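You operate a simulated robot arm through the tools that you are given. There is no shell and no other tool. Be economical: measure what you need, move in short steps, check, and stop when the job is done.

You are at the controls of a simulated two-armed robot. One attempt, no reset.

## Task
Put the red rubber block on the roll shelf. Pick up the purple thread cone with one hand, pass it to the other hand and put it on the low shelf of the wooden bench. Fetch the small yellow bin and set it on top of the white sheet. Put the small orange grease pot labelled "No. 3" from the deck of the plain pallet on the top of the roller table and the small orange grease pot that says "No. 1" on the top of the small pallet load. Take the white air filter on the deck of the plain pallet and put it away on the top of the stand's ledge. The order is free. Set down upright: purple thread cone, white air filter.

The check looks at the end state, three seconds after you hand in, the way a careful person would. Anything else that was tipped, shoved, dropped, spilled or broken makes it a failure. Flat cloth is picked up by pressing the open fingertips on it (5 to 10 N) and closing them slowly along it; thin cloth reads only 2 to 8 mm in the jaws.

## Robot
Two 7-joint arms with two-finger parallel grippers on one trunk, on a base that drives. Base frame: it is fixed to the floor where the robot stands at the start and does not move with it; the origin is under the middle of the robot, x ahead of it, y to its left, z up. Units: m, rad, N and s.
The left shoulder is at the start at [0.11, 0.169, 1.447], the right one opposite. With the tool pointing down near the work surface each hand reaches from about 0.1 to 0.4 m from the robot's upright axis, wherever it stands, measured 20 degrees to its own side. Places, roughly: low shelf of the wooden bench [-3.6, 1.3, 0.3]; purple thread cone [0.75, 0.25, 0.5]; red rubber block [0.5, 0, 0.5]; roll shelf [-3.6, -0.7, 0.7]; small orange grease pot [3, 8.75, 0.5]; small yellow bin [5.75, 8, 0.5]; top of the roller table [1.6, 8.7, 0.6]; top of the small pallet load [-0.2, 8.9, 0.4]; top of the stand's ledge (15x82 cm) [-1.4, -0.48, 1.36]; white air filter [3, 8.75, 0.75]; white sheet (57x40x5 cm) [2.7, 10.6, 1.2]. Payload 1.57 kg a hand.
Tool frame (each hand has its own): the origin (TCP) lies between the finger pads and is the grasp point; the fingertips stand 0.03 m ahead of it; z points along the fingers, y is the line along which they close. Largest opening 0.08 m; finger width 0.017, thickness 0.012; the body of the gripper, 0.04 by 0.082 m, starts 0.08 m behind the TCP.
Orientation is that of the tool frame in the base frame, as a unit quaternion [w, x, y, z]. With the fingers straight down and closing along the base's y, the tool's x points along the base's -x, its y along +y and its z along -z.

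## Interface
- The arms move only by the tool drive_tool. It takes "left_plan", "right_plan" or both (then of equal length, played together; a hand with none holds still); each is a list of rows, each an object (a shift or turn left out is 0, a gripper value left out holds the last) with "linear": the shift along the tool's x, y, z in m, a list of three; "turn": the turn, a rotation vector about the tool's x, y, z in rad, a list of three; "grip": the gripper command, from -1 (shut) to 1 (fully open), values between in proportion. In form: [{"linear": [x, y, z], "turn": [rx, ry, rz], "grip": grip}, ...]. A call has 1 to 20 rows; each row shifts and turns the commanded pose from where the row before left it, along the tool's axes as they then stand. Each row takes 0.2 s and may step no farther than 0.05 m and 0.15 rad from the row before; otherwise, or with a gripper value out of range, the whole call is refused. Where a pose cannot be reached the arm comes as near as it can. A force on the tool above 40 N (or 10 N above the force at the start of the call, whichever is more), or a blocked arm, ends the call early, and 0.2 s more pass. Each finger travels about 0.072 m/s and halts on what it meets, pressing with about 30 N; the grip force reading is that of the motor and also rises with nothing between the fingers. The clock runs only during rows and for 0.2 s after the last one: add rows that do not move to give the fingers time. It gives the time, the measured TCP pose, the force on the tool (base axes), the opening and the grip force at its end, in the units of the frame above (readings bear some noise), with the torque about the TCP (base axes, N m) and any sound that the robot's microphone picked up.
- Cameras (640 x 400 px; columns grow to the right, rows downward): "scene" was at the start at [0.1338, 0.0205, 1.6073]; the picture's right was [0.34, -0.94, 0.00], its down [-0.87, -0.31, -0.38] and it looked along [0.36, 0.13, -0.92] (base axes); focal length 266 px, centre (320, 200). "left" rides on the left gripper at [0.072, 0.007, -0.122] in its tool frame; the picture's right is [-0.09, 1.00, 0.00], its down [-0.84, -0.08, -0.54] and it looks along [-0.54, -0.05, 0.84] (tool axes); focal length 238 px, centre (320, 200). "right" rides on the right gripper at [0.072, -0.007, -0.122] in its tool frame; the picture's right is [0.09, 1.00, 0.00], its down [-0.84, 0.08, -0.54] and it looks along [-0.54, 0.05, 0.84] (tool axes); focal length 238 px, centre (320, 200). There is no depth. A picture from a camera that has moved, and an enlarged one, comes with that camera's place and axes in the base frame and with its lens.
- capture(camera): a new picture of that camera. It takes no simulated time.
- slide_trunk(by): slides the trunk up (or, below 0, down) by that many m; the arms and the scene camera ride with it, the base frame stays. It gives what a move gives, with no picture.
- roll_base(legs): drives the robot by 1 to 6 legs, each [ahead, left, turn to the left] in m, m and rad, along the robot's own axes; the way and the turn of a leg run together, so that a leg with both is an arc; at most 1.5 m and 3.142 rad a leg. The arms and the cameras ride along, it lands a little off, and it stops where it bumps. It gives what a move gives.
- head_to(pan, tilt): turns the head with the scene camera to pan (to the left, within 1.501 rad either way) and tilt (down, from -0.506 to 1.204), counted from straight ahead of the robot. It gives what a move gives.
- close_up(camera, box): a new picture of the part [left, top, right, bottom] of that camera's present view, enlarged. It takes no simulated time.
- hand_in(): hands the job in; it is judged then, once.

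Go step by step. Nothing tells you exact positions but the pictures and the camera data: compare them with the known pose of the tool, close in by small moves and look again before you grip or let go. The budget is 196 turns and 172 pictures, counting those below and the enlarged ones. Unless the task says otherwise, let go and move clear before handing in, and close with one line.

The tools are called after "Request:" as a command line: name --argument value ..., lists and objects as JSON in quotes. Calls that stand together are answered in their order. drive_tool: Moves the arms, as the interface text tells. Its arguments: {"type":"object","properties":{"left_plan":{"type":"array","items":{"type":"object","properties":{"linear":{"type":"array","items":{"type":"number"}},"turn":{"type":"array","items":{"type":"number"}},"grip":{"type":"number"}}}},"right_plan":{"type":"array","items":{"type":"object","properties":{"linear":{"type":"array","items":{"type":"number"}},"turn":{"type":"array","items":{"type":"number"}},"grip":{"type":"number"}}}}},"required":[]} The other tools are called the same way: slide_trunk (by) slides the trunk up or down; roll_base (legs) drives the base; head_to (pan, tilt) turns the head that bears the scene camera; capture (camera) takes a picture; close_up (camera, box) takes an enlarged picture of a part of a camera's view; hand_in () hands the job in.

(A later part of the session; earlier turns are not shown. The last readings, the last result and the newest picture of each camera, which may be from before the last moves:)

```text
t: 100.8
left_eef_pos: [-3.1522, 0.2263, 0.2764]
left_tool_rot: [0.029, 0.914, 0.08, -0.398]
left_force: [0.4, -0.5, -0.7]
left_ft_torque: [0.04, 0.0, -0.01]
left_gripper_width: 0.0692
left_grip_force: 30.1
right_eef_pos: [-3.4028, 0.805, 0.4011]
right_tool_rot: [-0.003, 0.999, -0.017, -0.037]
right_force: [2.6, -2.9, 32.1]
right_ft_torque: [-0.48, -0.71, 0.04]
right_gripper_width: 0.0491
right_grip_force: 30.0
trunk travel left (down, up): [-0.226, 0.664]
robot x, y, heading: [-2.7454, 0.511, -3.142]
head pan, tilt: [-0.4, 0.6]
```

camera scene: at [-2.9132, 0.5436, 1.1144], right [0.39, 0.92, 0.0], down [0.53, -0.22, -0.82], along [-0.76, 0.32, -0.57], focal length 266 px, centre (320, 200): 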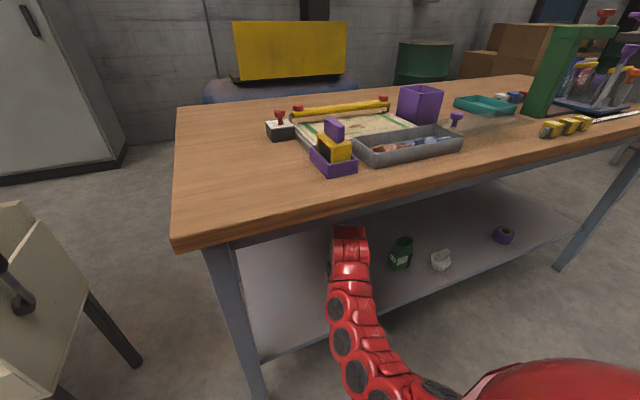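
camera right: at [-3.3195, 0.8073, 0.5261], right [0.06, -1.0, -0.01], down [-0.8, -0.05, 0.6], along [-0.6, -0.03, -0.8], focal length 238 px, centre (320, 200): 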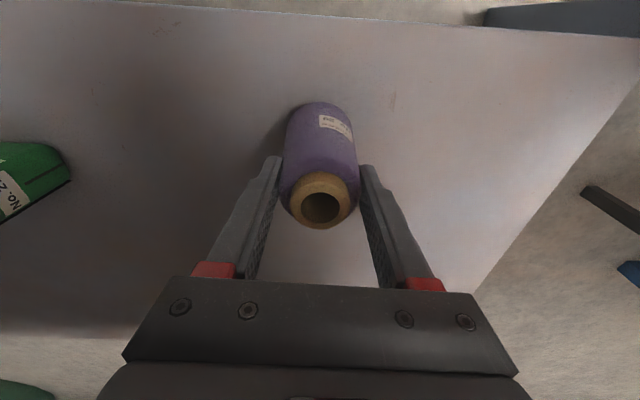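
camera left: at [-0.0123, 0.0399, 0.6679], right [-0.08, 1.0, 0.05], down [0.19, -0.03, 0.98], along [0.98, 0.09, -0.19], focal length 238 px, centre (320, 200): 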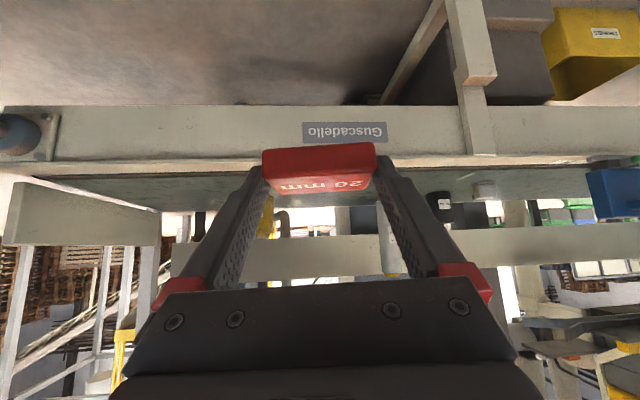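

Contact. I'll relieve the press by 3 mm, open, and lift straight off.

Request:
drive_tool --right_plan '[{"linear": [0, 0, -0.004]}, {"grip": -0.1}, {"grip": 0.3}, {"grip": 0.7}, {"grip": 1}, {"grip": 1}]'

Request:
capture --camera "right"

```text
t: 102.2
left_eef_pos: [-3.1504, 0.2245, 0.2745]
left_tool_rot: [0.029, 0.914, 0.078, -0.396]
left_force: [0.0, 0.2, -0.8]
left_ft_torque: [0.04, 0.0, -0.04]
left_gripper_width: 0.0689
left_grip_force: 30.3
right_eef_pos: [-3.3997, 0.8046, 0.4024]
right_tool_rot: [-0.003, 0.999, -0.017, -0.034]
right_force: [-0.3, -0.7, -0.2]
right_ft_torque: [0.0, 0.01, -0.03]
right_gripper_width: 0.0799
right_grip_force: 0.1
trunk travel left (down, up): [-0.226, 0.664]
robot x, y, heading: [-2.7444, 0.51, -3.14]
head pan, tilt: [-0.4, 0.6]
```

```text
117 pictures are left
camera right: at [-3.3202, 0.8077, 0.5184], right [0.06, -1.0, -0.01], down [-0.8, -0.05, 0.6], along [-0.6, -0.03, -0.8], focal length 238 px, centre (320, 200)
```

right: 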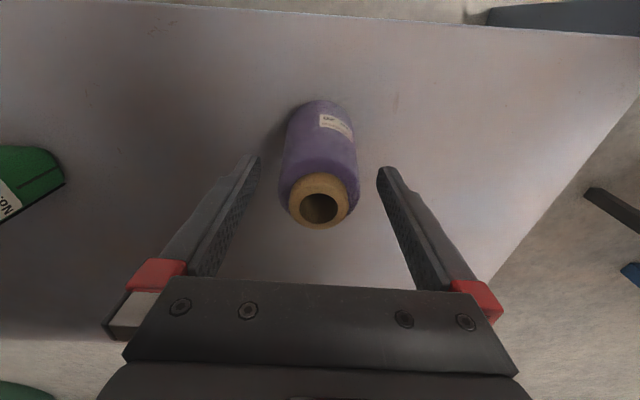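

Released and standing. I'll lift slightly and back out.

Request:
drive_tool --right_plan '[{"linear": [0, 0, -0.02]}, {"linear": [0, 0, -0.03]}]'

Request:
roll_base --legs '[[-0.5, 0, 0]]'

Request:
capture --camera "right"

Request:
capture --camera "scene"

```text
t: 102.8
left_eef_pos: [-3.1493, 0.2262, 0.273]
left_tool_rot: [0.03, 0.916, 0.076, -0.393]
left_force: [0.3, 0.8, -0.9]
left_ft_torque: [0.0, -0.01, 0.01]
left_gripper_width: 0.0689
left_grip_force: 30.2
right_eef_pos: [-3.3939, 0.8029, 0.4455]
right_tool_rot: [0.0, 0.999, -0.019, -0.027]
right_force: [-0.3, 0.8, -0.8]
right_ft_torque: [-0.02, 0.0, 0.01]
right_gripper_width: 0.0803
right_grip_force: 0.1
trunk travel left (down, up): [-0.226, 0.664]
robot x, y, heading: [-2.7453, 0.5123, -3.143]
head pan, tilt: [-0.4, 0.6]
```

```text
t: 105.8
left_eef_pos: [-2.6377, 0.2275, 0.2749]
left_tool_rot: [0.028, 0.915, 0.074, -0.395]
left_force: [-0.3, -1.2, -0.5]
left_ft_torque: [-0.01, -0.02, 0.02]
left_gripper_width: 0.0691
left_grip_force: 30.3
right_eef_pos: [-2.8787, 0.8082, 0.4507]
right_tool_rot: [-0.002, 0.999, -0.023, -0.034]
right_force: [-0.5, 0.1, 0.4]
right_ft_torque: [0.01, 0.01, 0.0]
right_gripper_width: 0.0799
right_grip_force: 0.0
trunk travel left (down, up): [-0.226, 0.664]
robot x, y, heading: [-2.2292, 0.5051, 3.127]
head pan, tilt: [-0.4, 0.6]
```

```text
116 pictures are left
camera right: at [-2.7986, 0.8117, 0.5677], right [0.05, -1.0, -0.01], down [-0.8, -0.04, 0.6], along [-0.6, -0.02, -0.8], focal length 238 px, centre (320, 200)
```

right: 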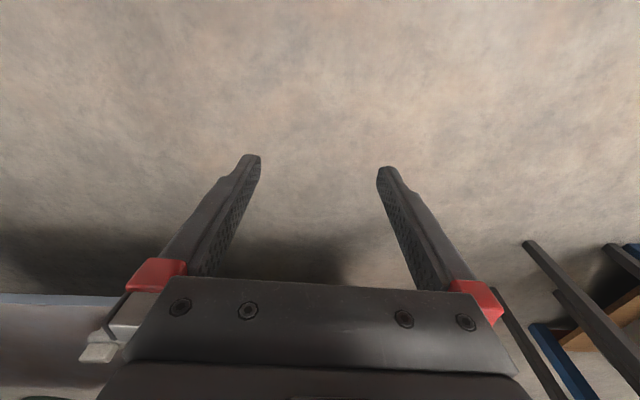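

```text
115 pictures are left
camera scene: at [-2.397, 0.5436, 1.1148], right [0.4, 0.92, 0.0], down [0.52, -0.22, -0.82], along [-0.75, 0.33, -0.57], focal length 266 px, centre (320, 200)
```

scene: 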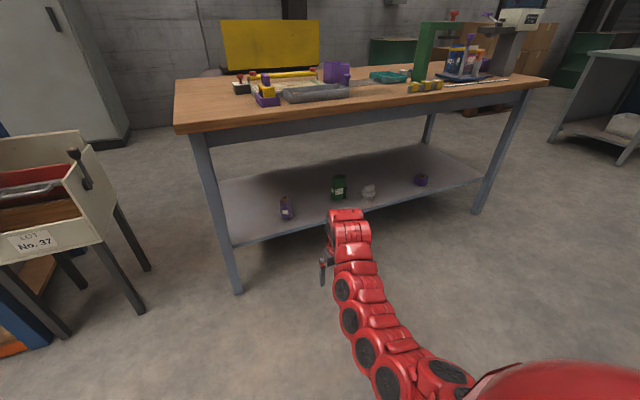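

The cone stands upright on the low shelf. Next is the red block: raise the trunk, pull the right hand in, and move along in front of the rack.

Request:
slide_trunk --by 0.27

Request:
drive_tool --right_plan '[{"linear": [0.04, 0, 0]}, {"linear": [0.04, 0, 0]}, {"linear": [0.04, 0, 0]}, {"linear": [0.03, 0, 0]}]'

Request:
roll_base --legs '[[0.33, 0, 0.015], [0, 0.8, 0]]'

Request:
head_to --pan 0.25 --tilt 0.55

Request:
capture --camera "scene"

```text
t: 108.6
left_eef_pos: [-2.6377, 0.227, 0.546]
left_tool_rot: [0.027, 0.915, 0.074, -0.396]
left_force: [0.6, -0.3, -1.4]
left_ft_torque: [0.0, -0.03, 0.0]
left_gripper_width: 0.0692
left_grip_force: 29.8
right_eef_pos: [-2.88, 0.8069, 0.7241]
right_tool_rot: [-0.002, 0.999, -0.022, -0.036]
right_force: [-0.2, 0.2, 0.3]
right_ft_torque: [0.02, 0.03, -0.02]
right_gripper_width: 0.0801
right_grip_force: 0.0
trunk travel left (down, up): [-0.496, 0.394]
robot x, y, heading: [-2.227, 0.5096, 3.133]
head pan, tilt: [-0.4, 0.6]
```

```text
t: 109.6
left_eef_pos: [-2.6379, 0.2268, 0.5449]
left_tool_rot: [0.028, 0.915, 0.074, -0.396]
left_force: [0.7, -0.3, -0.7]
left_ft_torque: [-0.05, -0.04, 0.0]
left_gripper_width: 0.0691
left_grip_force: 30.0
right_eef_pos: [-2.7361, 0.8102, 0.6995]
right_tool_rot: [-0.003, 0.999, -0.023, -0.036]
right_force: [0.1, -0.9, -0.8]
right_ft_torque: [-0.05, -0.03, -0.02]
right_gripper_width: 0.0798
right_grip_force: 0.1
right hand out of reach, approached as far as the arm can: row 2, 3
trunk travel left (down, up): [-0.496, 0.394]
robot x, y, heading: [-2.2299, 0.5074, 3.133]
head pan, tilt: [-0.4, 0.6]
```

```text
t: 115.7
left_eef_pos: [-2.9554, -0.5859, 0.5452]
left_tool_rot: [0.031, 0.914, 0.081, -0.397]
left_force: [0.0, 0.4, -1.3]
left_ft_torque: [-0.01, -0.02, 0.01]
left_gripper_width: 0.0691
left_grip_force: 29.9
right_eef_pos: [-3.0631, -0.0052, 0.7008]
right_tool_rot: [-0.003, 0.999, -0.015, -0.035]
right_force: [-0.3, -0.1, 0.0]
right_ft_torque: [-0.02, -0.02, -0.01]
right_gripper_width: 0.08
right_grip_force: 0.2
trunk travel left (down, up): [-0.496, 0.394]
robot x, y, heading: [-2.5519, -0.2996, -3.133]
head pan, tilt: [-0.4, 0.6]
```

```text
t: 116.7
left_eef_pos: [-2.9558, -0.5861, 0.5463]
left_tool_rot: [0.03, 0.914, 0.08, -0.396]
left_force: [0.2, -0.2, -1.6]
left_ft_torque: [0.01, -0.02, 0.01]
left_gripper_width: 0.0689
left_grip_force: 30.1
right_eef_pos: [-3.0626, -0.005, 0.7004]
right_tool_rot: [-0.002, 0.999, -0.015, -0.035]
right_force: [-0.1, 0.1, 0.3]
right_ft_torque: [-0.01, 0.01, -0.02]
right_gripper_width: 0.0799
right_grip_force: 0.2
trunk travel left (down, up): [-0.496, 0.394]
robot x, y, heading: [-2.5494, -0.297, -3.135]
head pan, tilt: [0.25, 0.55]
```

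```text
114 pictures are left
camera scene: at [-2.723, -0.3238, 1.3896], right [-0.25, 0.97, 0.0], down [0.51, 0.13, -0.85], along [-0.82, -0.21, -0.53], focal length 266 px, centre (320, 200)
```

scene: 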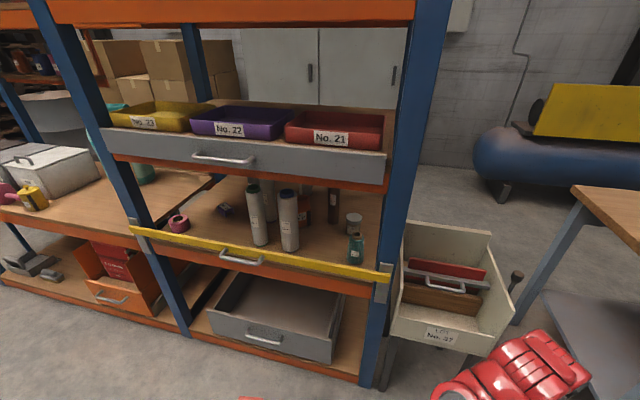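

The roll shelf has a yellow front bar (z≈0.70–0.745, x≈-3.36). There's a free gap behind it at y≈-0.93, between the pink roll and the white rolls. I'll move in front of it.

Request:
roll_base --legs '[[0.08, 0, 0], [0, 0.48, 0]]'

Request:
drive_tool --left_plan '[{"linear": [-0.033, -0.025, -0.01]}, {"linear": [-0.033, -0.025, -0.01]}, {"linear": [-0.038, -0.025, -0.008]}, {"linear": [-0.038, -0.02, -0.008]}, {"linear": [-0.04, -0.02, 0]}, {"linear": [-0.04, -0.01, 0]}, {"linear": [-0.04, 0, 0.01]}, {"linear": [-0.035, 0, 0.02]}]'

Request:
capture --camera "left"

Request:
capture --camera "scene"

```text
t: 120.2
left_eef_pos: [-3.0363, -1.0587, 0.5471]
left_tool_rot: [0.029, 0.914, 0.077, -0.396]
left_force: [-0.3, 0.3, -1.0]
left_ft_torque: [0.01, -0.01, 0.0]
left_gripper_width: 0.0692
left_grip_force: 30.0
right_eef_pos: [-3.1409, -0.4752, 0.6992]
right_tool_rot: [-0.002, 0.999, -0.016, -0.036]
right_force: [0.3, 0.2, -0.1]
right_ft_torque: [0.01, 0.02, -0.01]
right_gripper_width: 0.08
right_grip_force: 0.1
trunk travel left (down, up): [-0.496, 0.394]
robot x, y, heading: [-2.63, -0.7742, -3.144]
head pan, tilt: [0.25, 0.55]
```

```text
t: 122.0
left_eef_pos: [-3.2707, -0.9731, 0.7391]
left_tool_rot: [0.031, 0.914, 0.078, -0.398]
left_force: [-0.5, 0.2, -1.2]
left_ft_torque: [-0.02, -0.02, 0.0]
left_gripper_width: 0.069
left_grip_force: 30.2
left hand out of reach, approached as far as the arm can: row 3, 4
right_eef_pos: [-3.1395, -0.4747, 0.7009]
right_tool_rot: [-0.001, 0.999, -0.017, -0.038]
right_force: [0.0, 0.2, -0.2]
right_ft_torque: [-0.04, -0.05, -0.01]
right_gripper_width: 0.0803
right_grip_force: 0.0
trunk travel left (down, up): [-0.496, 0.394]
robot x, y, heading: [-2.63, -0.7739, -3.138]
head pan, tilt: [0.25, 0.55]
```

```text
113 pictures are left
camera left: at [-3.1342, -0.9563, 0.7701], right [0.1, -0.99, 0.06], down [-0.18, 0.04, 0.98], along [-0.98, -0.11, -0.18], focal length 238 px, centre (320, 200)
```

left: 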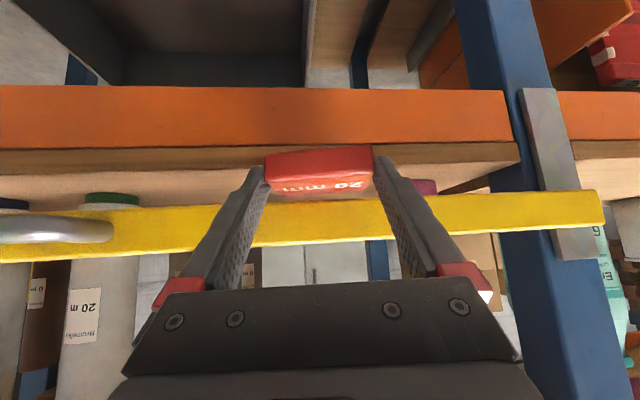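

```text
112 pictures are left
camera scene: at [-2.7981, -0.7946, 1.3901], right [-0.25, 0.97, 0.0], down [0.51, 0.13, -0.85], along [-0.83, -0.21, -0.52], focal length 266 px, centre (320, 200)
```

scene: 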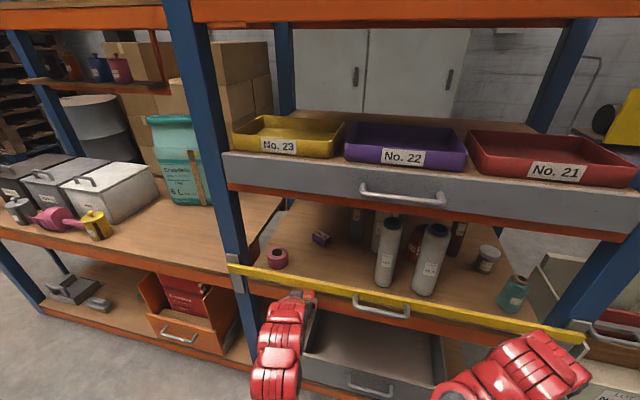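

The bar's top is at z≈0.77 with a gap beneath, so the hand must come over it more steeply. I'll raise and steepen the left tool to about 28°, accepting a small block tilt at release.

Request:
drive_tool --left_plan '[{"linear": [-0.034, 0.0, -0.034]}, {"linear": [-0.034, 0.0, -0.034]}, {"linear": [-0.015, 0, -0.015], "turn": [0, 0.105, 0]}, {"turn": [0, 0.105, 0]}, {"turn": [0, 0.1, 0]}]'

Request:
capture --camera "left"

```text
t: 123.2
left_eef_pos: [-3.2646, -0.9715, 0.8581]
left_tool_rot: [0.019, 0.964, 0.081, -0.252]
left_force: [-0.3, 0.1, -0.7]
left_ft_torque: [0.0, -0.01, 0.0]
left_gripper_width: 0.0692
left_grip_force: 29.7
right_eef_pos: [-3.1377, -0.4736, 0.7014]
right_tool_rot: [-0.002, 0.999, -0.019, -0.038]
right_force: [0.0, 1.0, -0.5]
right_ft_torque: [0.0, 0.02, 0.02]
right_gripper_width: 0.08
right_grip_force: 0.1
trunk travel left (down, up): [-0.496, 0.394]
robot x, y, heading: [-2.6343, -0.7739, 3.149]
head pan, tilt: [0.25, 0.55]
```

```text
111 pictures are left
camera left: at [-3.1431, -0.9579, 0.929], right [0.08, -1.0, 0.04], down [-0.47, 0.0, 0.88], along [-0.88, -0.09, -0.47], focal length 238 px, centre (320, 200)
```

left: 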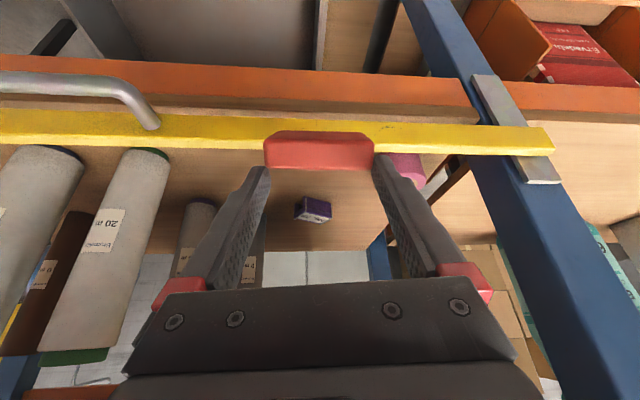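

The gap is clear at y≈-0.93. I'll move over the bar with shallow descent and look.

Request:
drive_tool --left_plan '[{"linear": [-0.027, -0.0125, 0.018]}, {"linear": [-0.027, -0.0125, 0.018]}, {"linear": [-0.027, -0.0125, 0.022]}, {"linear": [-0.022, -0.0125, 0.03]}]'

Request:
capture --camera "left"

Request:
capture --camera "scene"

```text
t: 124.2
left_eef_pos: [-3.405, -0.9463, 0.8317]
left_tool_rot: [0.017, 0.964, 0.082, -0.251]
left_force: [-0.4, 0.5, -1.1]
left_ft_torque: [0.03, -0.02, 0.02]
left_gripper_width: 0.0694
left_grip_force: 30.0
right_eef_pos: [-3.1388, -0.4748, 0.7005]
right_tool_rot: [-0.002, 0.999, -0.018, -0.037]
right_force: [-0.4, -0.7, 0.2]
right_ft_torque: [0.01, -0.02, 0.03]
right_gripper_width: 0.0801
right_grip_force: 0.1
trunk travel left (down, up): [-0.496, 0.394]
robot x, y, heading: [-2.6266, -0.7707, -3.135]
head pan, tilt: [0.25, 0.55]
```

```text
110 pictures are left
camera left: at [-3.2838, -0.9328, 0.9027], right [0.09, -1.0, 0.04], down [-0.47, -0.01, 0.88], along [-0.88, -0.1, -0.47], focal length 238 px, centre (320, 200)
```

left: 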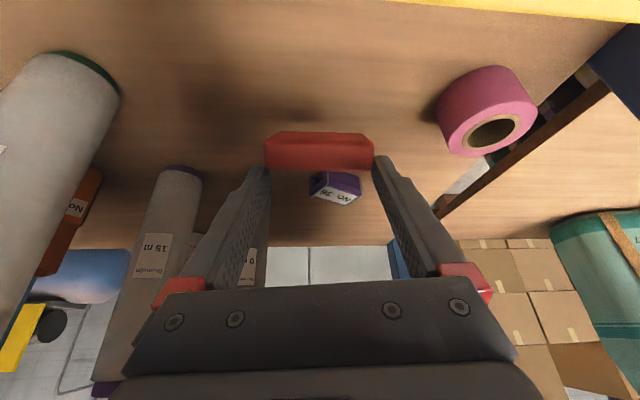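

```text
109 pictures are left
camera scene: at [-2.7983, -0.7946, 1.3901], right [-0.25, 0.97, 0.0], down [0.51, 0.13, -0.85], along [-0.83, -0.21, -0.52], focal length 266 px, centre (320, 200)
```

scene: 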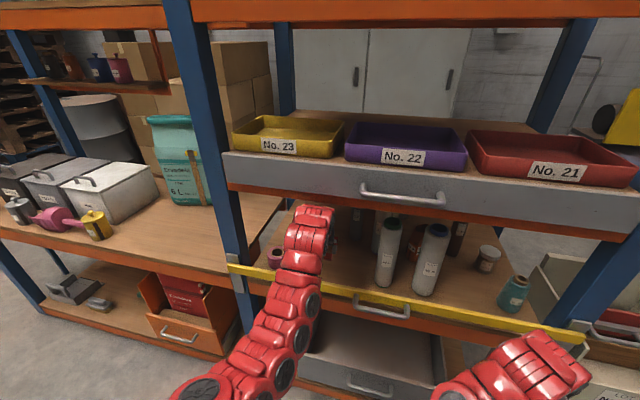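

Clear of neighbours. I'll descend until contact, then release.

Request:
drive_tool --left_plan '[{"linear": [0.0146, 0, 0.026]}, {"linear": [0.0146, 0, 0.026]}, {"linear": [0.0073, 0, 0.013]}, {"linear": [0.0035, 0, 0.006]}, {"linear": [0.0035, 0, 0.006]}]'

Request:
capture --camera "left"

```text
t: 125.2
left_eef_pos: [-3.4043, -0.9468, 0.7625]
left_tool_rot: [0.018, 0.961, 0.083, -0.264]
left_force: [4.3, 0.8, 16.1]
left_ft_torque: [0.19, 0.17, -0.06]
left_gripper_width: 0.0699
left_grip_force: 29.7
right_eef_pos: [-3.137, -0.4751, 0.7028]
right_tool_rot: [-0.002, 0.999, -0.017, -0.039]
right_force: [0.5, 0.2, 0.2]
right_ft_torque: [0.01, 0.0, 0.02]
right_gripper_width: 0.0798
right_grip_force: 0.0
trunk travel left (down, up): [-0.496, 0.394]
robot x, y, heading: [-2.631, -0.7712, -3.141]
head pan, tilt: [0.25, 0.55]
stopped in row 5 (left hand): the force on the tool passed its limit at 49 N (the readings are from after the stop); the commanded pose is now the measured one
```

```text
108 pictures are left
camera left: at [-3.2815, -0.9325, 0.832], right [0.09, -1.0, 0.04], down [-0.45, -0.01, 0.89], along [-0.89, -0.1, -0.45], focal length 238 px, centre (320, 200)
```

left: 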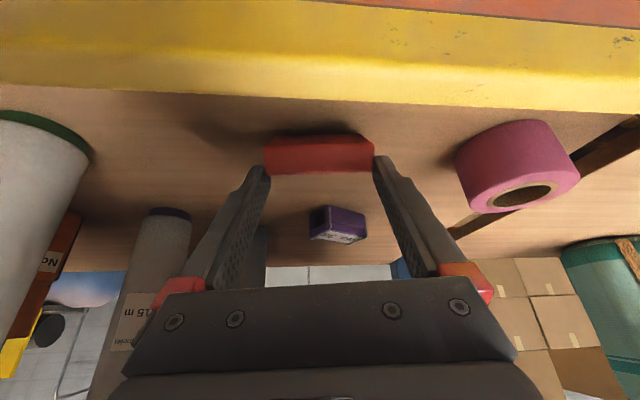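

Contact with the shelf (surface ≈0.73). There's now enough clearance to tilt the hand back so the block lies flat; I'll rotate back, touch down and release.

Request:
drive_tool --left_plan '[{"linear": [-0.002, 0, -0.003]}, {"turn": [0, -0.09, 0]}, {"turn": [0, -0.09, 0]}, {"turn": [0, -0.09, 0]}, {"linear": [0.003, 0, 0.003]}]'

Request:
capture --camera "left"

```text
t: 126.4
left_eef_pos: [-3.4057, -0.9481, 0.7589]
left_tool_rot: [0.031, 0.919, 0.081, -0.384]
left_force: [0.0, -0.3, -0.6]
left_ft_torque: [0.01, -0.01, 0.01]
left_gripper_width: 0.0694
left_grip_force: 29.9
right_eef_pos: [-3.1396, -0.4756, 0.7015]
right_tool_rot: [-0.002, 0.999, -0.017, -0.038]
right_force: [-0.3, 0.3, 0.9]
right_ft_torque: [-0.04, 0.01, -0.02]
right_gripper_width: 0.0799
right_grip_force: 0.1
trunk travel left (down, up): [-0.496, 0.394]
robot x, y, heading: [-2.6289, -0.7722, -3.142]
head pan, tilt: [0.25, 0.55]
```

```text
107 pictures are left
camera left: at [-3.2693, -0.9304, 0.7926], right [0.1, -0.99, 0.06], down [-0.21, 0.04, 0.98], along [-0.97, -0.12, -0.2], focal length 238 px, centre (320, 200)
```

left: 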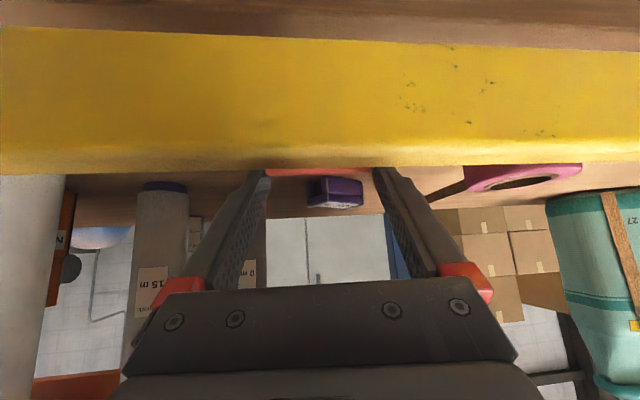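

Now lower gently to touch and release.

Request:
drive_tool --left_plan '[{"linear": [0.0014, 0, 0.0014]}, {"linear": [0.0014, 0, 0.0014]}, {"linear": [0.0014, 0, 0.0014]}]'

```text
t: 127.2
left_eef_pos: [-3.4044, -0.9466, 0.7563]
left_tool_rot: [0.03, 0.917, 0.081, -0.389]
left_force: [-3.5, -2.1, 14.3]
left_ft_torque: [0.29, 0.77, 0.19]
left_gripper_width: 0.0697
left_grip_force: 29.8
right_eef_pos: [-3.138, -0.4756, 0.7025]
right_tool_rot: [-0.002, 0.999, -0.018, -0.038]
right_force: [0.7, -0.3, 0.1]
right_ft_torque: [0.0, -0.01, -0.02]
right_gripper_width: 0.0802
right_grip_force: 0.1
trunk travel left (down, up): [-0.496, 0.394]
robot x, y, heading: [-2.6247, -0.7748, -3.14]
head pan, tilt: [0.25, 0.55]
```

Touching. Release, then rise straight up and back over the bar.

Request:
drive_tool --left_plan '[{"grip": 0.9}, {"grip": 1}, {"grip": 1}, {"linear": [-0.0105, 0, -0.0105]}, {"linear": [-0.021, 0, -0.021]}, {"linear": [-0.028, 0, -0.028]}]'

Request:
capture --camera "left"

```text
t: 128.6
left_eef_pos: [-3.4043, -0.9481, 0.8388]
left_tool_rot: [0.03, 0.919, 0.08, -0.385]
left_force: [0.4, 0.6, -0.7]
left_ft_torque: [0.01, 0.0, -0.01]
left_gripper_width: 0.08
left_grip_force: 0.1
right_eef_pos: [-3.1383, -0.4749, 0.7005]
right_tool_rot: [-0.001, 0.999, -0.018, -0.038]
right_force: [-0.1, 0.4, 0.9]
right_ft_torque: [-0.03, 0.03, 0.03]
right_gripper_width: 0.0804
right_grip_force: 0.2
trunk travel left (down, up): [-0.496, 0.394]
robot x, y, heading: [-2.6332, -0.7717, -3.137]
head pan, tilt: [0.25, 0.55]
```

```text
106 pictures are left
camera left: at [-3.2685, -0.9318, 0.8732], right [0.1, -0.99, 0.06], down [-0.21, 0.04, 0.98], along [-0.97, -0.11, -0.2], focal length 238 px, centre (320, 200)
```

left: 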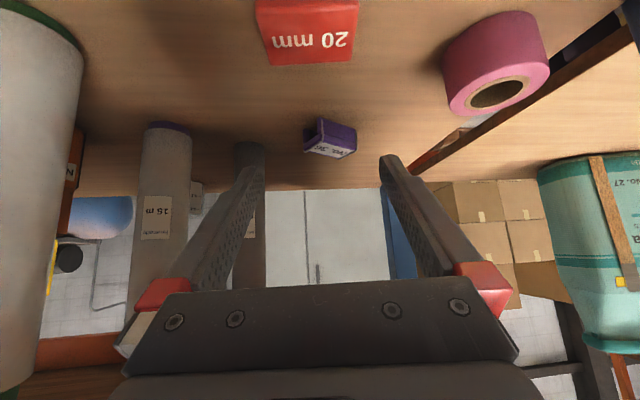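

The block lies flat on the roll shelf. I'll withdraw the left arm, then head out through the corridor.

Request:
roll_base --legs '[[-0.06, 0, 0]]'

Request:
drive_tool --left_plan '[{"linear": [0.035, 0, -0.025]}, {"linear": [0.035, 0, -0.02]}, {"linear": [0.035, 0, 0]}, {"linear": [0.035, 0, 0.02]}, {"linear": [0.035, 0, 0.02]}]'

Request:
head_to --pan -1.5 --tilt 0.3

Request:
capture --camera "scene"

```text
t: 129.6
left_eef_pos: [-3.3441, -0.9483, 0.8389]
left_tool_rot: [0.031, 0.918, 0.08, -0.386]
left_force: [0.9, 1.2, -0.2]
left_ft_torque: [0.05, 0.01, 0.01]
left_gripper_width: 0.0803
left_grip_force: 0.0
right_eef_pos: [-3.0795, -0.4748, 0.7009]
right_tool_rot: [-0.002, 0.999, -0.017, -0.039]
right_force: [0.6, 0.2, 0.8]
right_ft_torque: [0.02, 0.0, -0.02]
right_gripper_width: 0.0799
right_grip_force: 0.0
trunk travel left (down, up): [-0.496, 0.394]
robot x, y, heading: [-2.5717, -0.7704, -3.141]
head pan, tilt: [0.25, 0.55]
```

```text
t: 130.8
left_eef_pos: [-3.2224, -0.9256, 0.7157]
left_tool_rot: [0.029, 0.919, 0.079, -0.384]
left_force: [-0.2, 0.7, -0.5]
left_ft_torque: [0.01, 0.0, -0.01]
left_gripper_width: 0.0798
left_grip_force: 0.0
right_eef_pos: [-3.08, -0.4746, 0.7017]
right_tool_rot: [-0.001, 0.999, -0.016, -0.037]
right_force: [-0.3, -0.1, -0.8]
right_ft_torque: [-0.04, 0.03, -0.01]
right_gripper_width: 0.08
right_grip_force: 0.2
trunk travel left (down, up): [-0.496, 0.394]
robot x, y, heading: [-2.5676, -0.7751, -3.14]
head pan, tilt: [0.25, 0.55]
```

```text
t: 132.5
left_eef_pos: [-3.2235, -0.9256, 0.7167]
left_tool_rot: [0.03, 0.919, 0.078, -0.386]
left_force: [-0.1, -0.2, 0.5]
left_ft_torque: [-0.01, -0.04, -0.01]
left_gripper_width: 0.0802
left_grip_force: 0.0
right_eef_pos: [-3.0794, -0.4747, 0.701]
right_tool_rot: [-0.001, 0.999, -0.017, -0.038]
right_force: [-1.6, 0.6, 0.3]
right_ft_torque: [0.01, 0.01, -0.01]
right_gripper_width: 0.08
right_grip_force: 0.0
trunk travel left (down, up): [-0.496, 0.394]
robot x, y, heading: [-2.5697, -0.772, -3.142]
head pan, tilt: [-1.499, 0.3]
```

```text
105 pictures are left
camera scene: at [-2.6577, -0.6792, 1.4132], right [1.0, 0.07, 0.0], down [0.02, -0.29, -0.96], along [-0.07, 0.95, -0.3], focal length 266 px, centre (320, 200)
```

scene: 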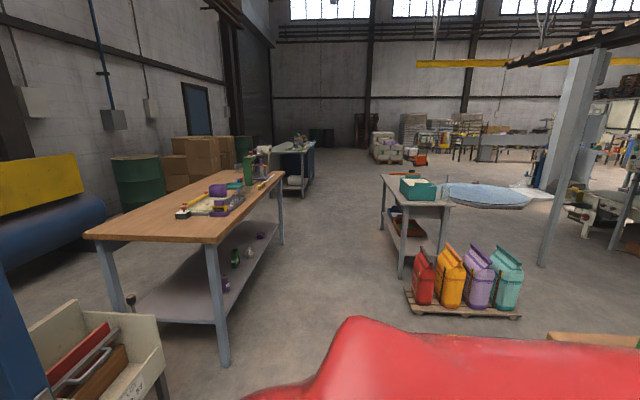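

The aisle northwards at x≈-2.65 is open. I'll turn right to face +y and drive up the aisle.

Request:
roll_base --legs '[[0, 0, -1.571], [1.5, 0.07, 0], [1.5, 0, 0]]'

Request:
head_to --pan -0.5 --tilt 0.25

Request:
capture --camera "scene"

```text
refused: leg 2 is longer than a leg can be; nothing moved
```

```text
t: 133.8
left_eef_pos: [-3.2239, -0.9248, 0.7174]
left_tool_rot: [0.03, 0.919, 0.079, -0.386]
left_force: [0.9, 0.6, 0.3]
left_ft_torque: [0.02, -0.01, 0.02]
left_gripper_width: 0.08
left_grip_force: 0.1
right_eef_pos: [-3.0808, -0.4755, 0.7005]
right_tool_rot: [-0.003, 0.999, -0.017, -0.037]
right_force: [0.1, 0.1, 0.4]
right_ft_torque: [0.01, -0.02, 0.02]
right_gripper_width: 0.0802
right_grip_force: 0.1
trunk travel left (down, up): [-0.496, 0.394]
robot x, y, heading: [-2.5701, -0.771, -3.141]
head pan, tilt: [-0.499, 0.25]
```

```text
104 pictures are left
camera scene: at [-2.7329, -0.7277, 1.418], right [0.48, 0.88, 0.0], down [0.22, -0.12, -0.97], along [-0.85, 0.46, -0.25], focal length 266 px, centre (320, 200)
```

scene: 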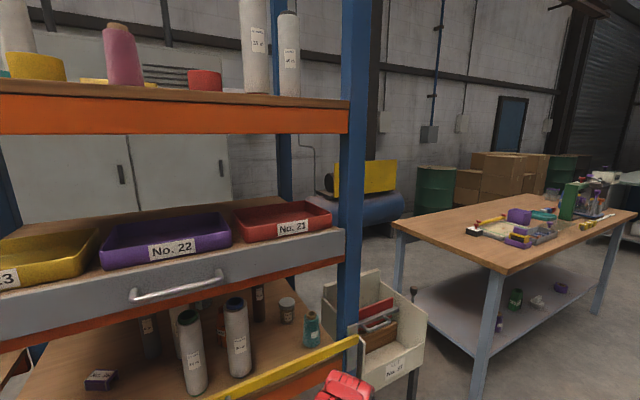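

Request:
roll_base --legs '[[0, 0, -1.571], [1.45, 0.06, 0], [1.5, 0, 0]]'

Request:
capture --camera "scene"

```text
t: 138.0
left_eef_pos: [-2.7351, -0.1236, 0.7169]
left_tool_rot: [-0.249, 0.711, -0.588, -0.295]
left_force: [-0.1, 0.0, -1.0]
left_ft_torque: [-0.05, 0.02, 0.02]
left_gripper_width: 0.08
left_grip_force: 0.1
right_eef_pos: [-2.2922, -0.255, 0.7012]
right_tool_rot: [-0.024, 0.709, -0.704, -0.033]
right_force: [-22.7, -3.8, -2.1]
right_ft_torque: [0.44, -1.82, -0.43]
right_gripper_width: 0.0612
right_grip_force: 0.0
trunk travel left (down, up): [-0.496, 0.394]
robot x, y, heading: [-2.5715, -0.7741, 1.596]
head pan, tilt: [-0.499, 0.25]
stopped in leg 1: the force on the tool passed its limit at 53 N (the readings are from after the stop); the commanded pose is now the measured one
```

```text
103 pictures are left
camera scene: at [-2.5325, -0.6095, 1.4181], right [0.89, -0.46, 0.0], down [-0.11, -0.22, -0.97], along [0.45, 0.86, -0.25], focal length 266 px, centre (320, 200)
```

scene: 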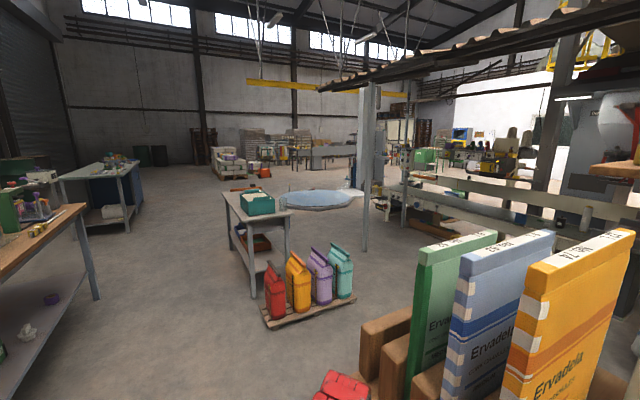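

The right fingers bumped the small table's goods at my right side. I'll strafe left away and inspect.

Request:
roll_base --legs '[[0, 0.12, 0]]'

Request:
head_to --pan -0.9 --tilt 0.6

Request:
capture --camera "scene"

Request:
capture --camera "right"

```text
t: 139.3
left_eef_pos: [-2.8536, -0.1256, 0.7162]
left_tool_rot: [-0.249, 0.71, -0.589, -0.295]
left_force: [0.1, 0.1, 0.3]
left_ft_torque: [-0.01, -0.02, -0.01]
left_gripper_width: 0.0801
left_grip_force: 0.0
right_eef_pos: [-2.4097, -0.2571, 0.7016]
right_tool_rot: [-0.025, 0.707, -0.706, -0.032]
right_force: [-0.8, -1.3, -0.2]
right_ft_torque: [0.0, -0.03, -0.02]
right_gripper_width: 0.08
right_grip_force: 0.1
trunk travel left (down, up): [-0.496, 0.394]
robot x, y, heading: [-2.6879, -0.7753, 1.586]
head pan, tilt: [-0.499, 0.25]
```

```text
t: 140.1
left_eef_pos: [-2.8528, -0.1258, 0.7165]
left_tool_rot: [-0.249, 0.711, -0.589, -0.294]
left_force: [0.2, -0.4, -0.2]
left_ft_torque: [0.05, 0.0, 0.04]
left_gripper_width: 0.0801
left_grip_force: 0.0
right_eef_pos: [-2.4082, -0.2575, 0.7008]
right_tool_rot: [-0.025, 0.707, -0.706, -0.031]
right_force: [0.5, 0.3, -0.5]
right_ft_torque: [0.0, 0.03, -0.01]
right_gripper_width: 0.0803
right_grip_force: 0.1
trunk travel left (down, up): [-0.496, 0.394]
robot x, y, heading: [-2.6909, -0.7725, 1.586]
head pan, tilt: [-0.901, 0.6]
```

```text
102 pictures are left
camera scene: at [-2.6246, -0.6373, 1.3858], right [0.63, -0.77, 0.0], down [-0.44, -0.36, -0.83], along [0.64, 0.52, -0.56], focal length 266 px, centre (320, 200)
```

scene: 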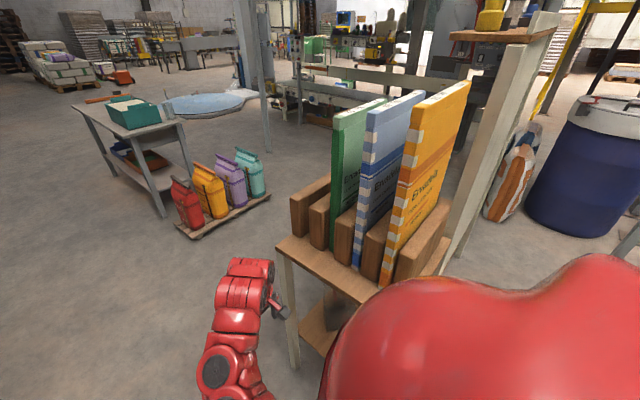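

```text
101 pictures are left
camera right: at [-2.401, -0.3384, 0.8168], right [-1.0, -0.09, 0.0], down [-0.07, 0.79, 0.61], along [-0.06, 0.61, -0.79], focal length 238 px, centre (320, 200)
```

right: 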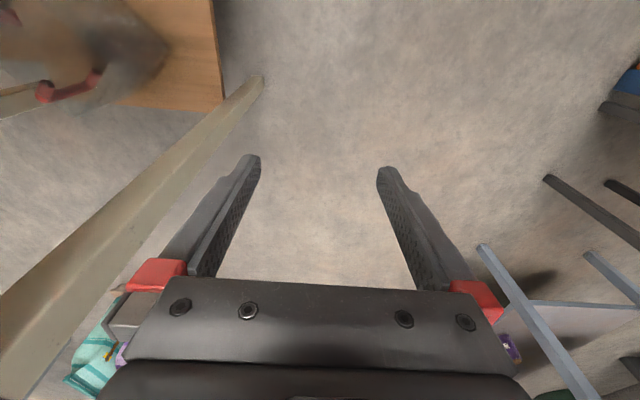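

Nothing appears displaced — the finger hit the stand's corner leg. I'll continue up the aisle at x≈-2.69.

Request:
roll_base --legs '[[1.5, 0, -0.015], [1.5, 0, 0], [1.0, 0, 0]]'

Request:
head_to --pan -0.6 --tilt 0.3

Request:
capture --camera "scene"

```text
t: 159.4
left_eef_pos: [-2.766, 3.8795, 0.7162]
left_tool_rot: [-0.256, 0.695, -0.606, -0.289]
left_force: [-0.2, -0.3, 0.8]
left_ft_torque: [0.01, 0.02, 0.0]
left_gripper_width: 0.0802
left_grip_force: 0.2
right_eef_pos: [-2.328, 3.7256, 0.7006]
right_tool_rot: [0.025, -0.689, 0.724, 0.032]
right_force: [0.1, 0.1, -0.4]
right_ft_torque: [-0.01, -0.02, -0.03]
right_gripper_width: 0.0802
right_grip_force: 0.0
trunk travel left (down, up): [-0.496, 0.394]
robot x, y, heading: [-2.6379, 3.2243, 1.537]
head pan, tilt: [-0.901, 0.6]
```

```text
t: 160.2
left_eef_pos: [-2.7665, 3.8797, 0.7163]
left_tool_rot: [-0.256, 0.695, -0.607, -0.288]
left_force: [0.3, 0.4, -0.2]
left_ft_torque: [-0.01, -0.03, 0.0]
left_gripper_width: 0.0799
left_grip_force: 0.0
right_eef_pos: [-2.328, 3.7253, 0.7013]
right_tool_rot: [0.025, -0.689, 0.723, 0.031]
right_force: [-0.4, -0.5, -0.1]
right_ft_torque: [0.01, 0.0, -0.04]
right_gripper_width: 0.0802
right_grip_force: 0.0
trunk travel left (down, up): [-0.496, 0.394]
robot x, y, heading: [-2.6352, 3.2225, 1.538]
head pan, tilt: [-0.6, 0.3]
```

```text
100 pictures are left
camera scene: at [-2.5791, 3.3791, 1.4132], right [0.8, -0.59, 0.0], down [-0.18, -0.24, -0.95], along [0.57, 0.77, -0.3], focal length 266 px, centre (320, 200)
```

scene: 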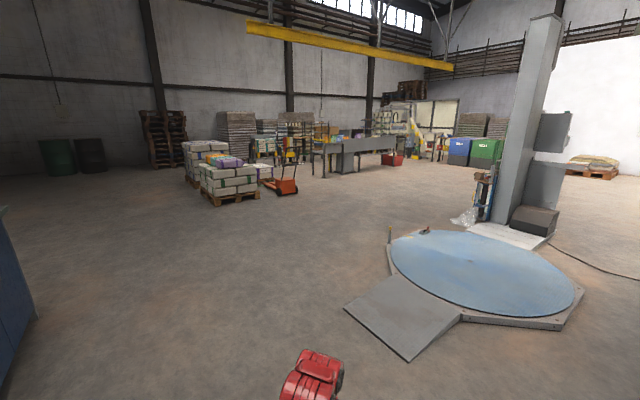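

Open floor ahead, with the turntable to the right. I'll go 2 m further, then turn toward the pallet area.

Request:
roll_base --legs '[[1.5, 0, 0], [0.6, 0, 0], [0, 0, -1.12], [1.5, 0, 0], [1.5, 0, 0]]'

Request:
head_to --pan 0.4 --tilt 0.3

Request:
capture --camera "scene"

```text
t: 187.7
left_eef_pos: [0.6962, 7.0109, 0.7163]
left_tool_rot: [0.371, -0.266, 0.883, 0.108]
left_force: [0.3, 0.0, -0.9]
left_ft_torque: [-0.01, -0.05, 0.02]
left_gripper_width: 0.0801
left_grip_force: 0.0
right_eef_pos: [0.7468, 6.5503, 0.7006]
right_tool_rot: [0.039, -0.199, 0.979, 0.013]
right_force: [0.0, 1.2, 0.5]
right_ft_torque: [0.01, -0.01, 0.01]
right_gripper_width: 0.0799
right_grip_force: 0.0
trunk travel left (down, up): [-0.496, 0.394]
robot x, y, heading: [0.1597, 6.61, 0.411]
head pan, tilt: [-0.6, 0.3]
```

```text
t: 188.9
left_eef_pos: [0.695, 7.0105, 0.716]
left_tool_rot: [0.371, -0.266, 0.883, 0.108]
left_force: [-0.1, -0.2, -0.8]
left_ft_torque: [0.01, -0.01, -0.01]
left_gripper_width: 0.0799
left_grip_force: 0.1
right_eef_pos: [0.7454, 6.5493, 0.7014]
right_tool_rot: [0.038, -0.199, 0.979, 0.013]
right_force: [-0.1, 0.3, -0.1]
right_ft_torque: [-0.02, -0.02, 0.0]
right_gripper_width: 0.08
right_grip_force: 0.1
trunk travel left (down, up): [-0.496, 0.394]
robot x, y, heading: [0.1602, 6.6121, 0.42]
head pan, tilt: [0.4, 0.3]
```

```text
99 pictures are left
camera scene: at [0.2974, 6.7098, 1.4132], right [0.73, -0.69, 0.0], down [-0.2, -0.22, -0.96], along [0.66, 0.69, -0.3], focal length 266 px, centre (320, 200)
```

scene: 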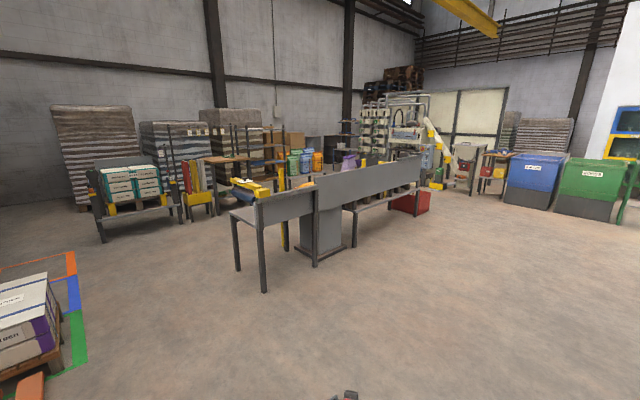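

The roller table with grey side guards is ahead, and the small pallet load is at the left. I'll raise the trunk for a better view and move closer.

Request:
slide_trunk --by 0.35

Request:
roll_base --legs '[[1.2, 0, 0], [0, 0, 1.15]]'

Request:
head_to --pan -0.5 --tilt 0.45

Request:
capture --camera "scene"

```text
t: 192.3
left_eef_pos: [0.6963, 7.0108, 1.0668]
left_tool_rot: [0.37, -0.267, 0.883, 0.108]
left_force: [-1.1, -0.3, -1.1]
left_ft_torque: [-0.02, 0.04, 0.02]
left_gripper_width: 0.0798
left_grip_force: 0.0
right_eef_pos: [0.7458, 6.5503, 1.0505]
right_tool_rot: [0.038, -0.198, 0.979, 0.013]
right_force: [-0.1, 0.4, -0.9]
right_ft_torque: [-0.01, 0.0, 0.02]
right_gripper_width: 0.08
right_grip_force: 0.1
trunk travel left (down, up): [-0.846, 0.044]
robot x, y, heading: [0.1599, 6.6088, 0.417]
head pan, tilt: [0.4, 0.3]
```

```text
t: 201.2
left_eef_pos: [1.0956, 7.7494, 1.067]
left_tool_rot: [-0.252, 0.705, -0.595, -0.293]
left_force: [0.3, -0.2, 0.8]
left_ft_torque: [-0.01, 0.0, 0.03]
left_gripper_width: 0.0798
left_grip_force: 0.0
right_eef_pos: [1.5379, 7.6092, 1.0509]
right_tool_rot: [0.024, -0.701, 0.712, 0.031]
right_force: [-0.3, 0.0, -0.4]
right_ft_torque: [0.0, -0.03, -0.02]
right_gripper_width: 0.0798
right_grip_force: 0.1
trunk travel left (down, up): [-0.846, 0.044]
robot x, y, heading: [1.2428, 7.0987, 1.567]
head pan, tilt: [0.4, 0.3]
```

```text
t: 202.4
left_eef_pos: [1.0954, 7.75, 1.0656]
left_tool_rot: [-0.252, 0.705, -0.595, -0.293]
left_force: [-0.1, -0.5, 0.7]
left_ft_torque: [0.02, -0.03, -0.03]
left_gripper_width: 0.0802
left_grip_force: 0.1
right_eef_pos: [1.5372, 7.6092, 1.0512]
right_tool_rot: [0.025, -0.7, 0.713, 0.031]
right_force: [-0.5, 0.6, -0.1]
right_ft_torque: [-0.01, -0.02, -0.02]
right_gripper_width: 0.0803
right_grip_force: 0.1
trunk travel left (down, up): [-0.846, 0.044]
robot x, y, heading: [1.2459, 7.0996, 1.568]
head pan, tilt: [-0.499, 0.45]
```

```text
98 pictures are left
camera scene: at [1.2894, 7.2588, 1.7493], right [0.88, -0.48, 0.0], down [-0.21, -0.38, -0.9], along [0.43, 0.79, -0.44], focal length 266 px, centre (320, 200)
```

scene: 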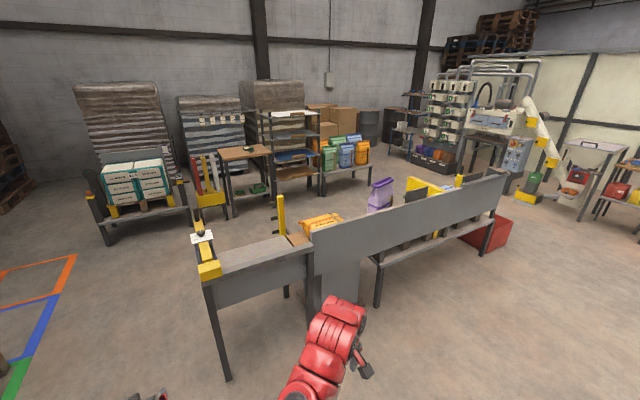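

I'll look left and ahead to plan the way around to the north side of the roller table.

Request:
head_to --pan 0.35 --tilt 0.45

Request:
capture --camera "scene"

Request:
close_up --camera "scene" --box '[380, 100, 640, 280]'

```text
t: 203.6
left_eef_pos: [1.0951, 7.7492, 1.0672]
left_tool_rot: [-0.252, 0.705, -0.595, -0.293]
left_force: [0.4, -0.7, -0.4]
left_ft_torque: [0.03, 0.01, 0.0]
left_gripper_width: 0.0798
left_grip_force: 0.1
right_eef_pos: [1.5373, 7.6081, 1.0512]
right_tool_rot: [0.026, -0.701, 0.712, 0.031]
right_force: [-0.4, 0.0, 0.0]
right_ft_torque: [-0.01, -0.02, 0.02]
right_gripper_width: 0.0798
right_grip_force: 0.1
trunk travel left (down, up): [-0.846, 0.044]
robot x, y, heading: [1.2486, 7.0989, 1.569]
head pan, tilt: [0.351, 0.45]
```

```text
97 pictures are left
camera scene: at [1.2141, 7.2646, 1.7493], right [0.94, 0.34, 0.0], down [0.15, -0.41, -0.9], along [-0.31, 0.85, -0.44], focal length 266 px, centre (320, 200)
```

scene: 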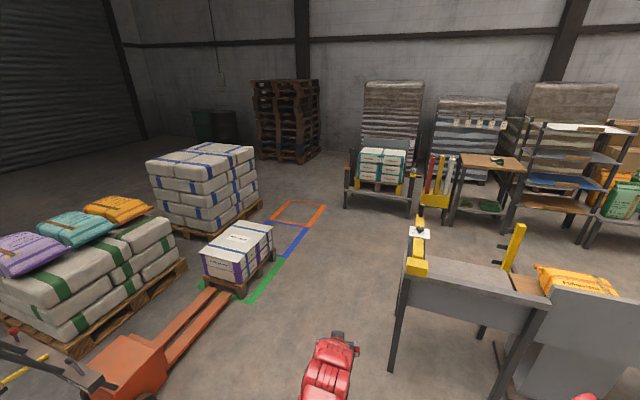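

```text
2.22 times, centred on (510, 190) of scene
camera zoom: at [1.2141, 7.2646, 1.7493], right [0.94, 0.34, 0.0], down [0.15, -0.41, -0.9], along [-0.31, 0.85, -0.44], focal length 592 px, centre (-102, 222)
```

zoom: 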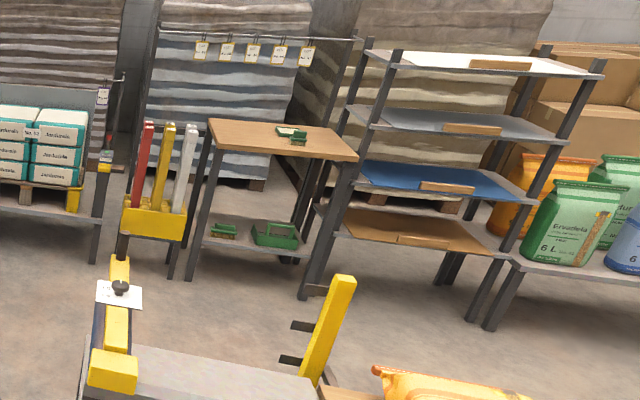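

The route is clear: between the small pallet load and the roller table's left end at x≈0.65, up to y≈9.65, then along +x north of the table. The white sheet lies on the top of the sheet rack.

Request:
roll_base --legs '[[0, 0.6, 0], [1.5, 0, 0], [1.05, 0, 0], [0, 0, -1.57], [1.3, 0, 0]]'

Request:
head_to --pan -0.6 --tilt 0.5

Request:
capture --camera "scene"

```text
t: 229.1
left_eef_pos: [2.5554, 9.7562, 1.0663]
left_tool_rot: [0.386, -0.067, 0.92, 0.025]
left_force: [0.1, -0.1, -0.7]
left_ft_torque: [-0.01, 0.02, 0.03]
left_gripper_width: 0.0798
left_grip_force: 0.0
right_eef_pos: [2.4047, 9.3163, 1.0515]
right_tool_rot: [0.041, 0.02, 0.999, 0.004]
right_force: [-0.6, -0.2, 0.4]
right_ft_torque: [-0.01, 0.0, 0.0]
right_gripper_width: 0.0801
right_grip_force: 0.0
trunk travel left (down, up): [-0.846, 0.044]
robot x, y, heading: [1.8984, 9.6217, -0.029]
head pan, tilt: [0.351, 0.45]
```

```text
t: 230.3
left_eef_pos: [2.5562, 9.7559, 1.066]
left_tool_rot: [0.386, -0.068, 0.92, 0.026]
left_force: [0.8, -0.9, -0.5]
left_ft_torque: [0.02, 0.0, 0.01]
left_gripper_width: 0.0799
left_grip_force: 0.0
right_eef_pos: [2.4046, 9.3164, 1.0508]
right_tool_rot: [0.04, 0.02, 0.999, 0.003]
right_force: [0.8, 0.6, -0.4]
right_ft_torque: [-0.02, 0.0, 0.02]
right_gripper_width: 0.08
right_grip_force: 0.0
trunk travel left (down, up): [-0.846, 0.044]
robot x, y, heading: [1.8989, 9.6182, -0.025]
head pan, tilt: [-0.6, 0.499]
```

```text
95 pictures are left
camera scene: at [2.0537, 9.5659, 1.7448], right [-0.59, -0.81, 0.0], down [-0.39, 0.28, -0.88], along [0.71, -0.51, -0.48], focal length 266 px, centre (320, 200)
```

scene: 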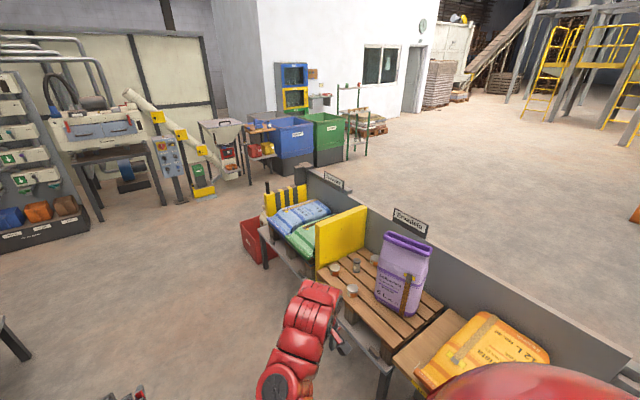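

Request:
close_up --camera "scene" --box '[300, 200, 460, 320]'

Request:
capture --camera "right"

```text
3.33 times, centred on (380, 260) of scene
camera zoom: at [2.0537, 9.5659, 1.7448], right [-0.59, -0.81, 0.0], down [-0.39, 0.28, -0.88], along [0.71, -0.51, -0.48], focal length 887 px, centre (120, 0)
```

zoom: 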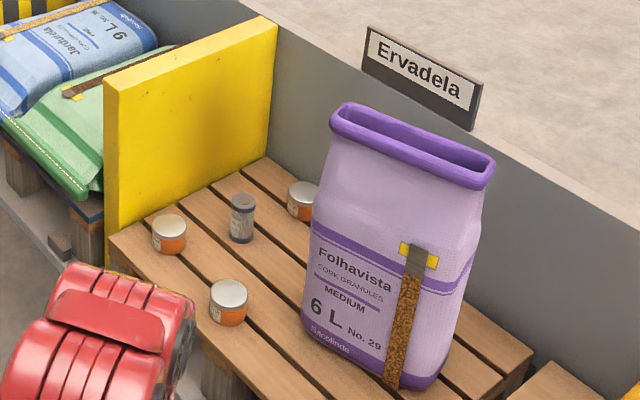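

```text
93 pictures are left
camera right: at [2.3232, 9.3121, 1.1667], right [-0.05, 1.0, 0.0], down [0.79, 0.04, 0.61], along [0.61, 0.03, -0.79], focal length 238 px, centre (320, 200)
```

right: 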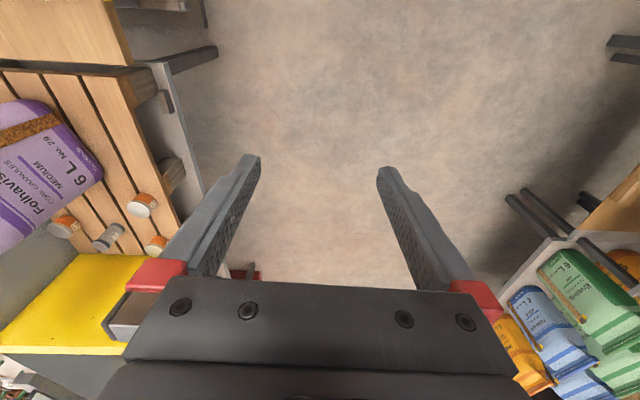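

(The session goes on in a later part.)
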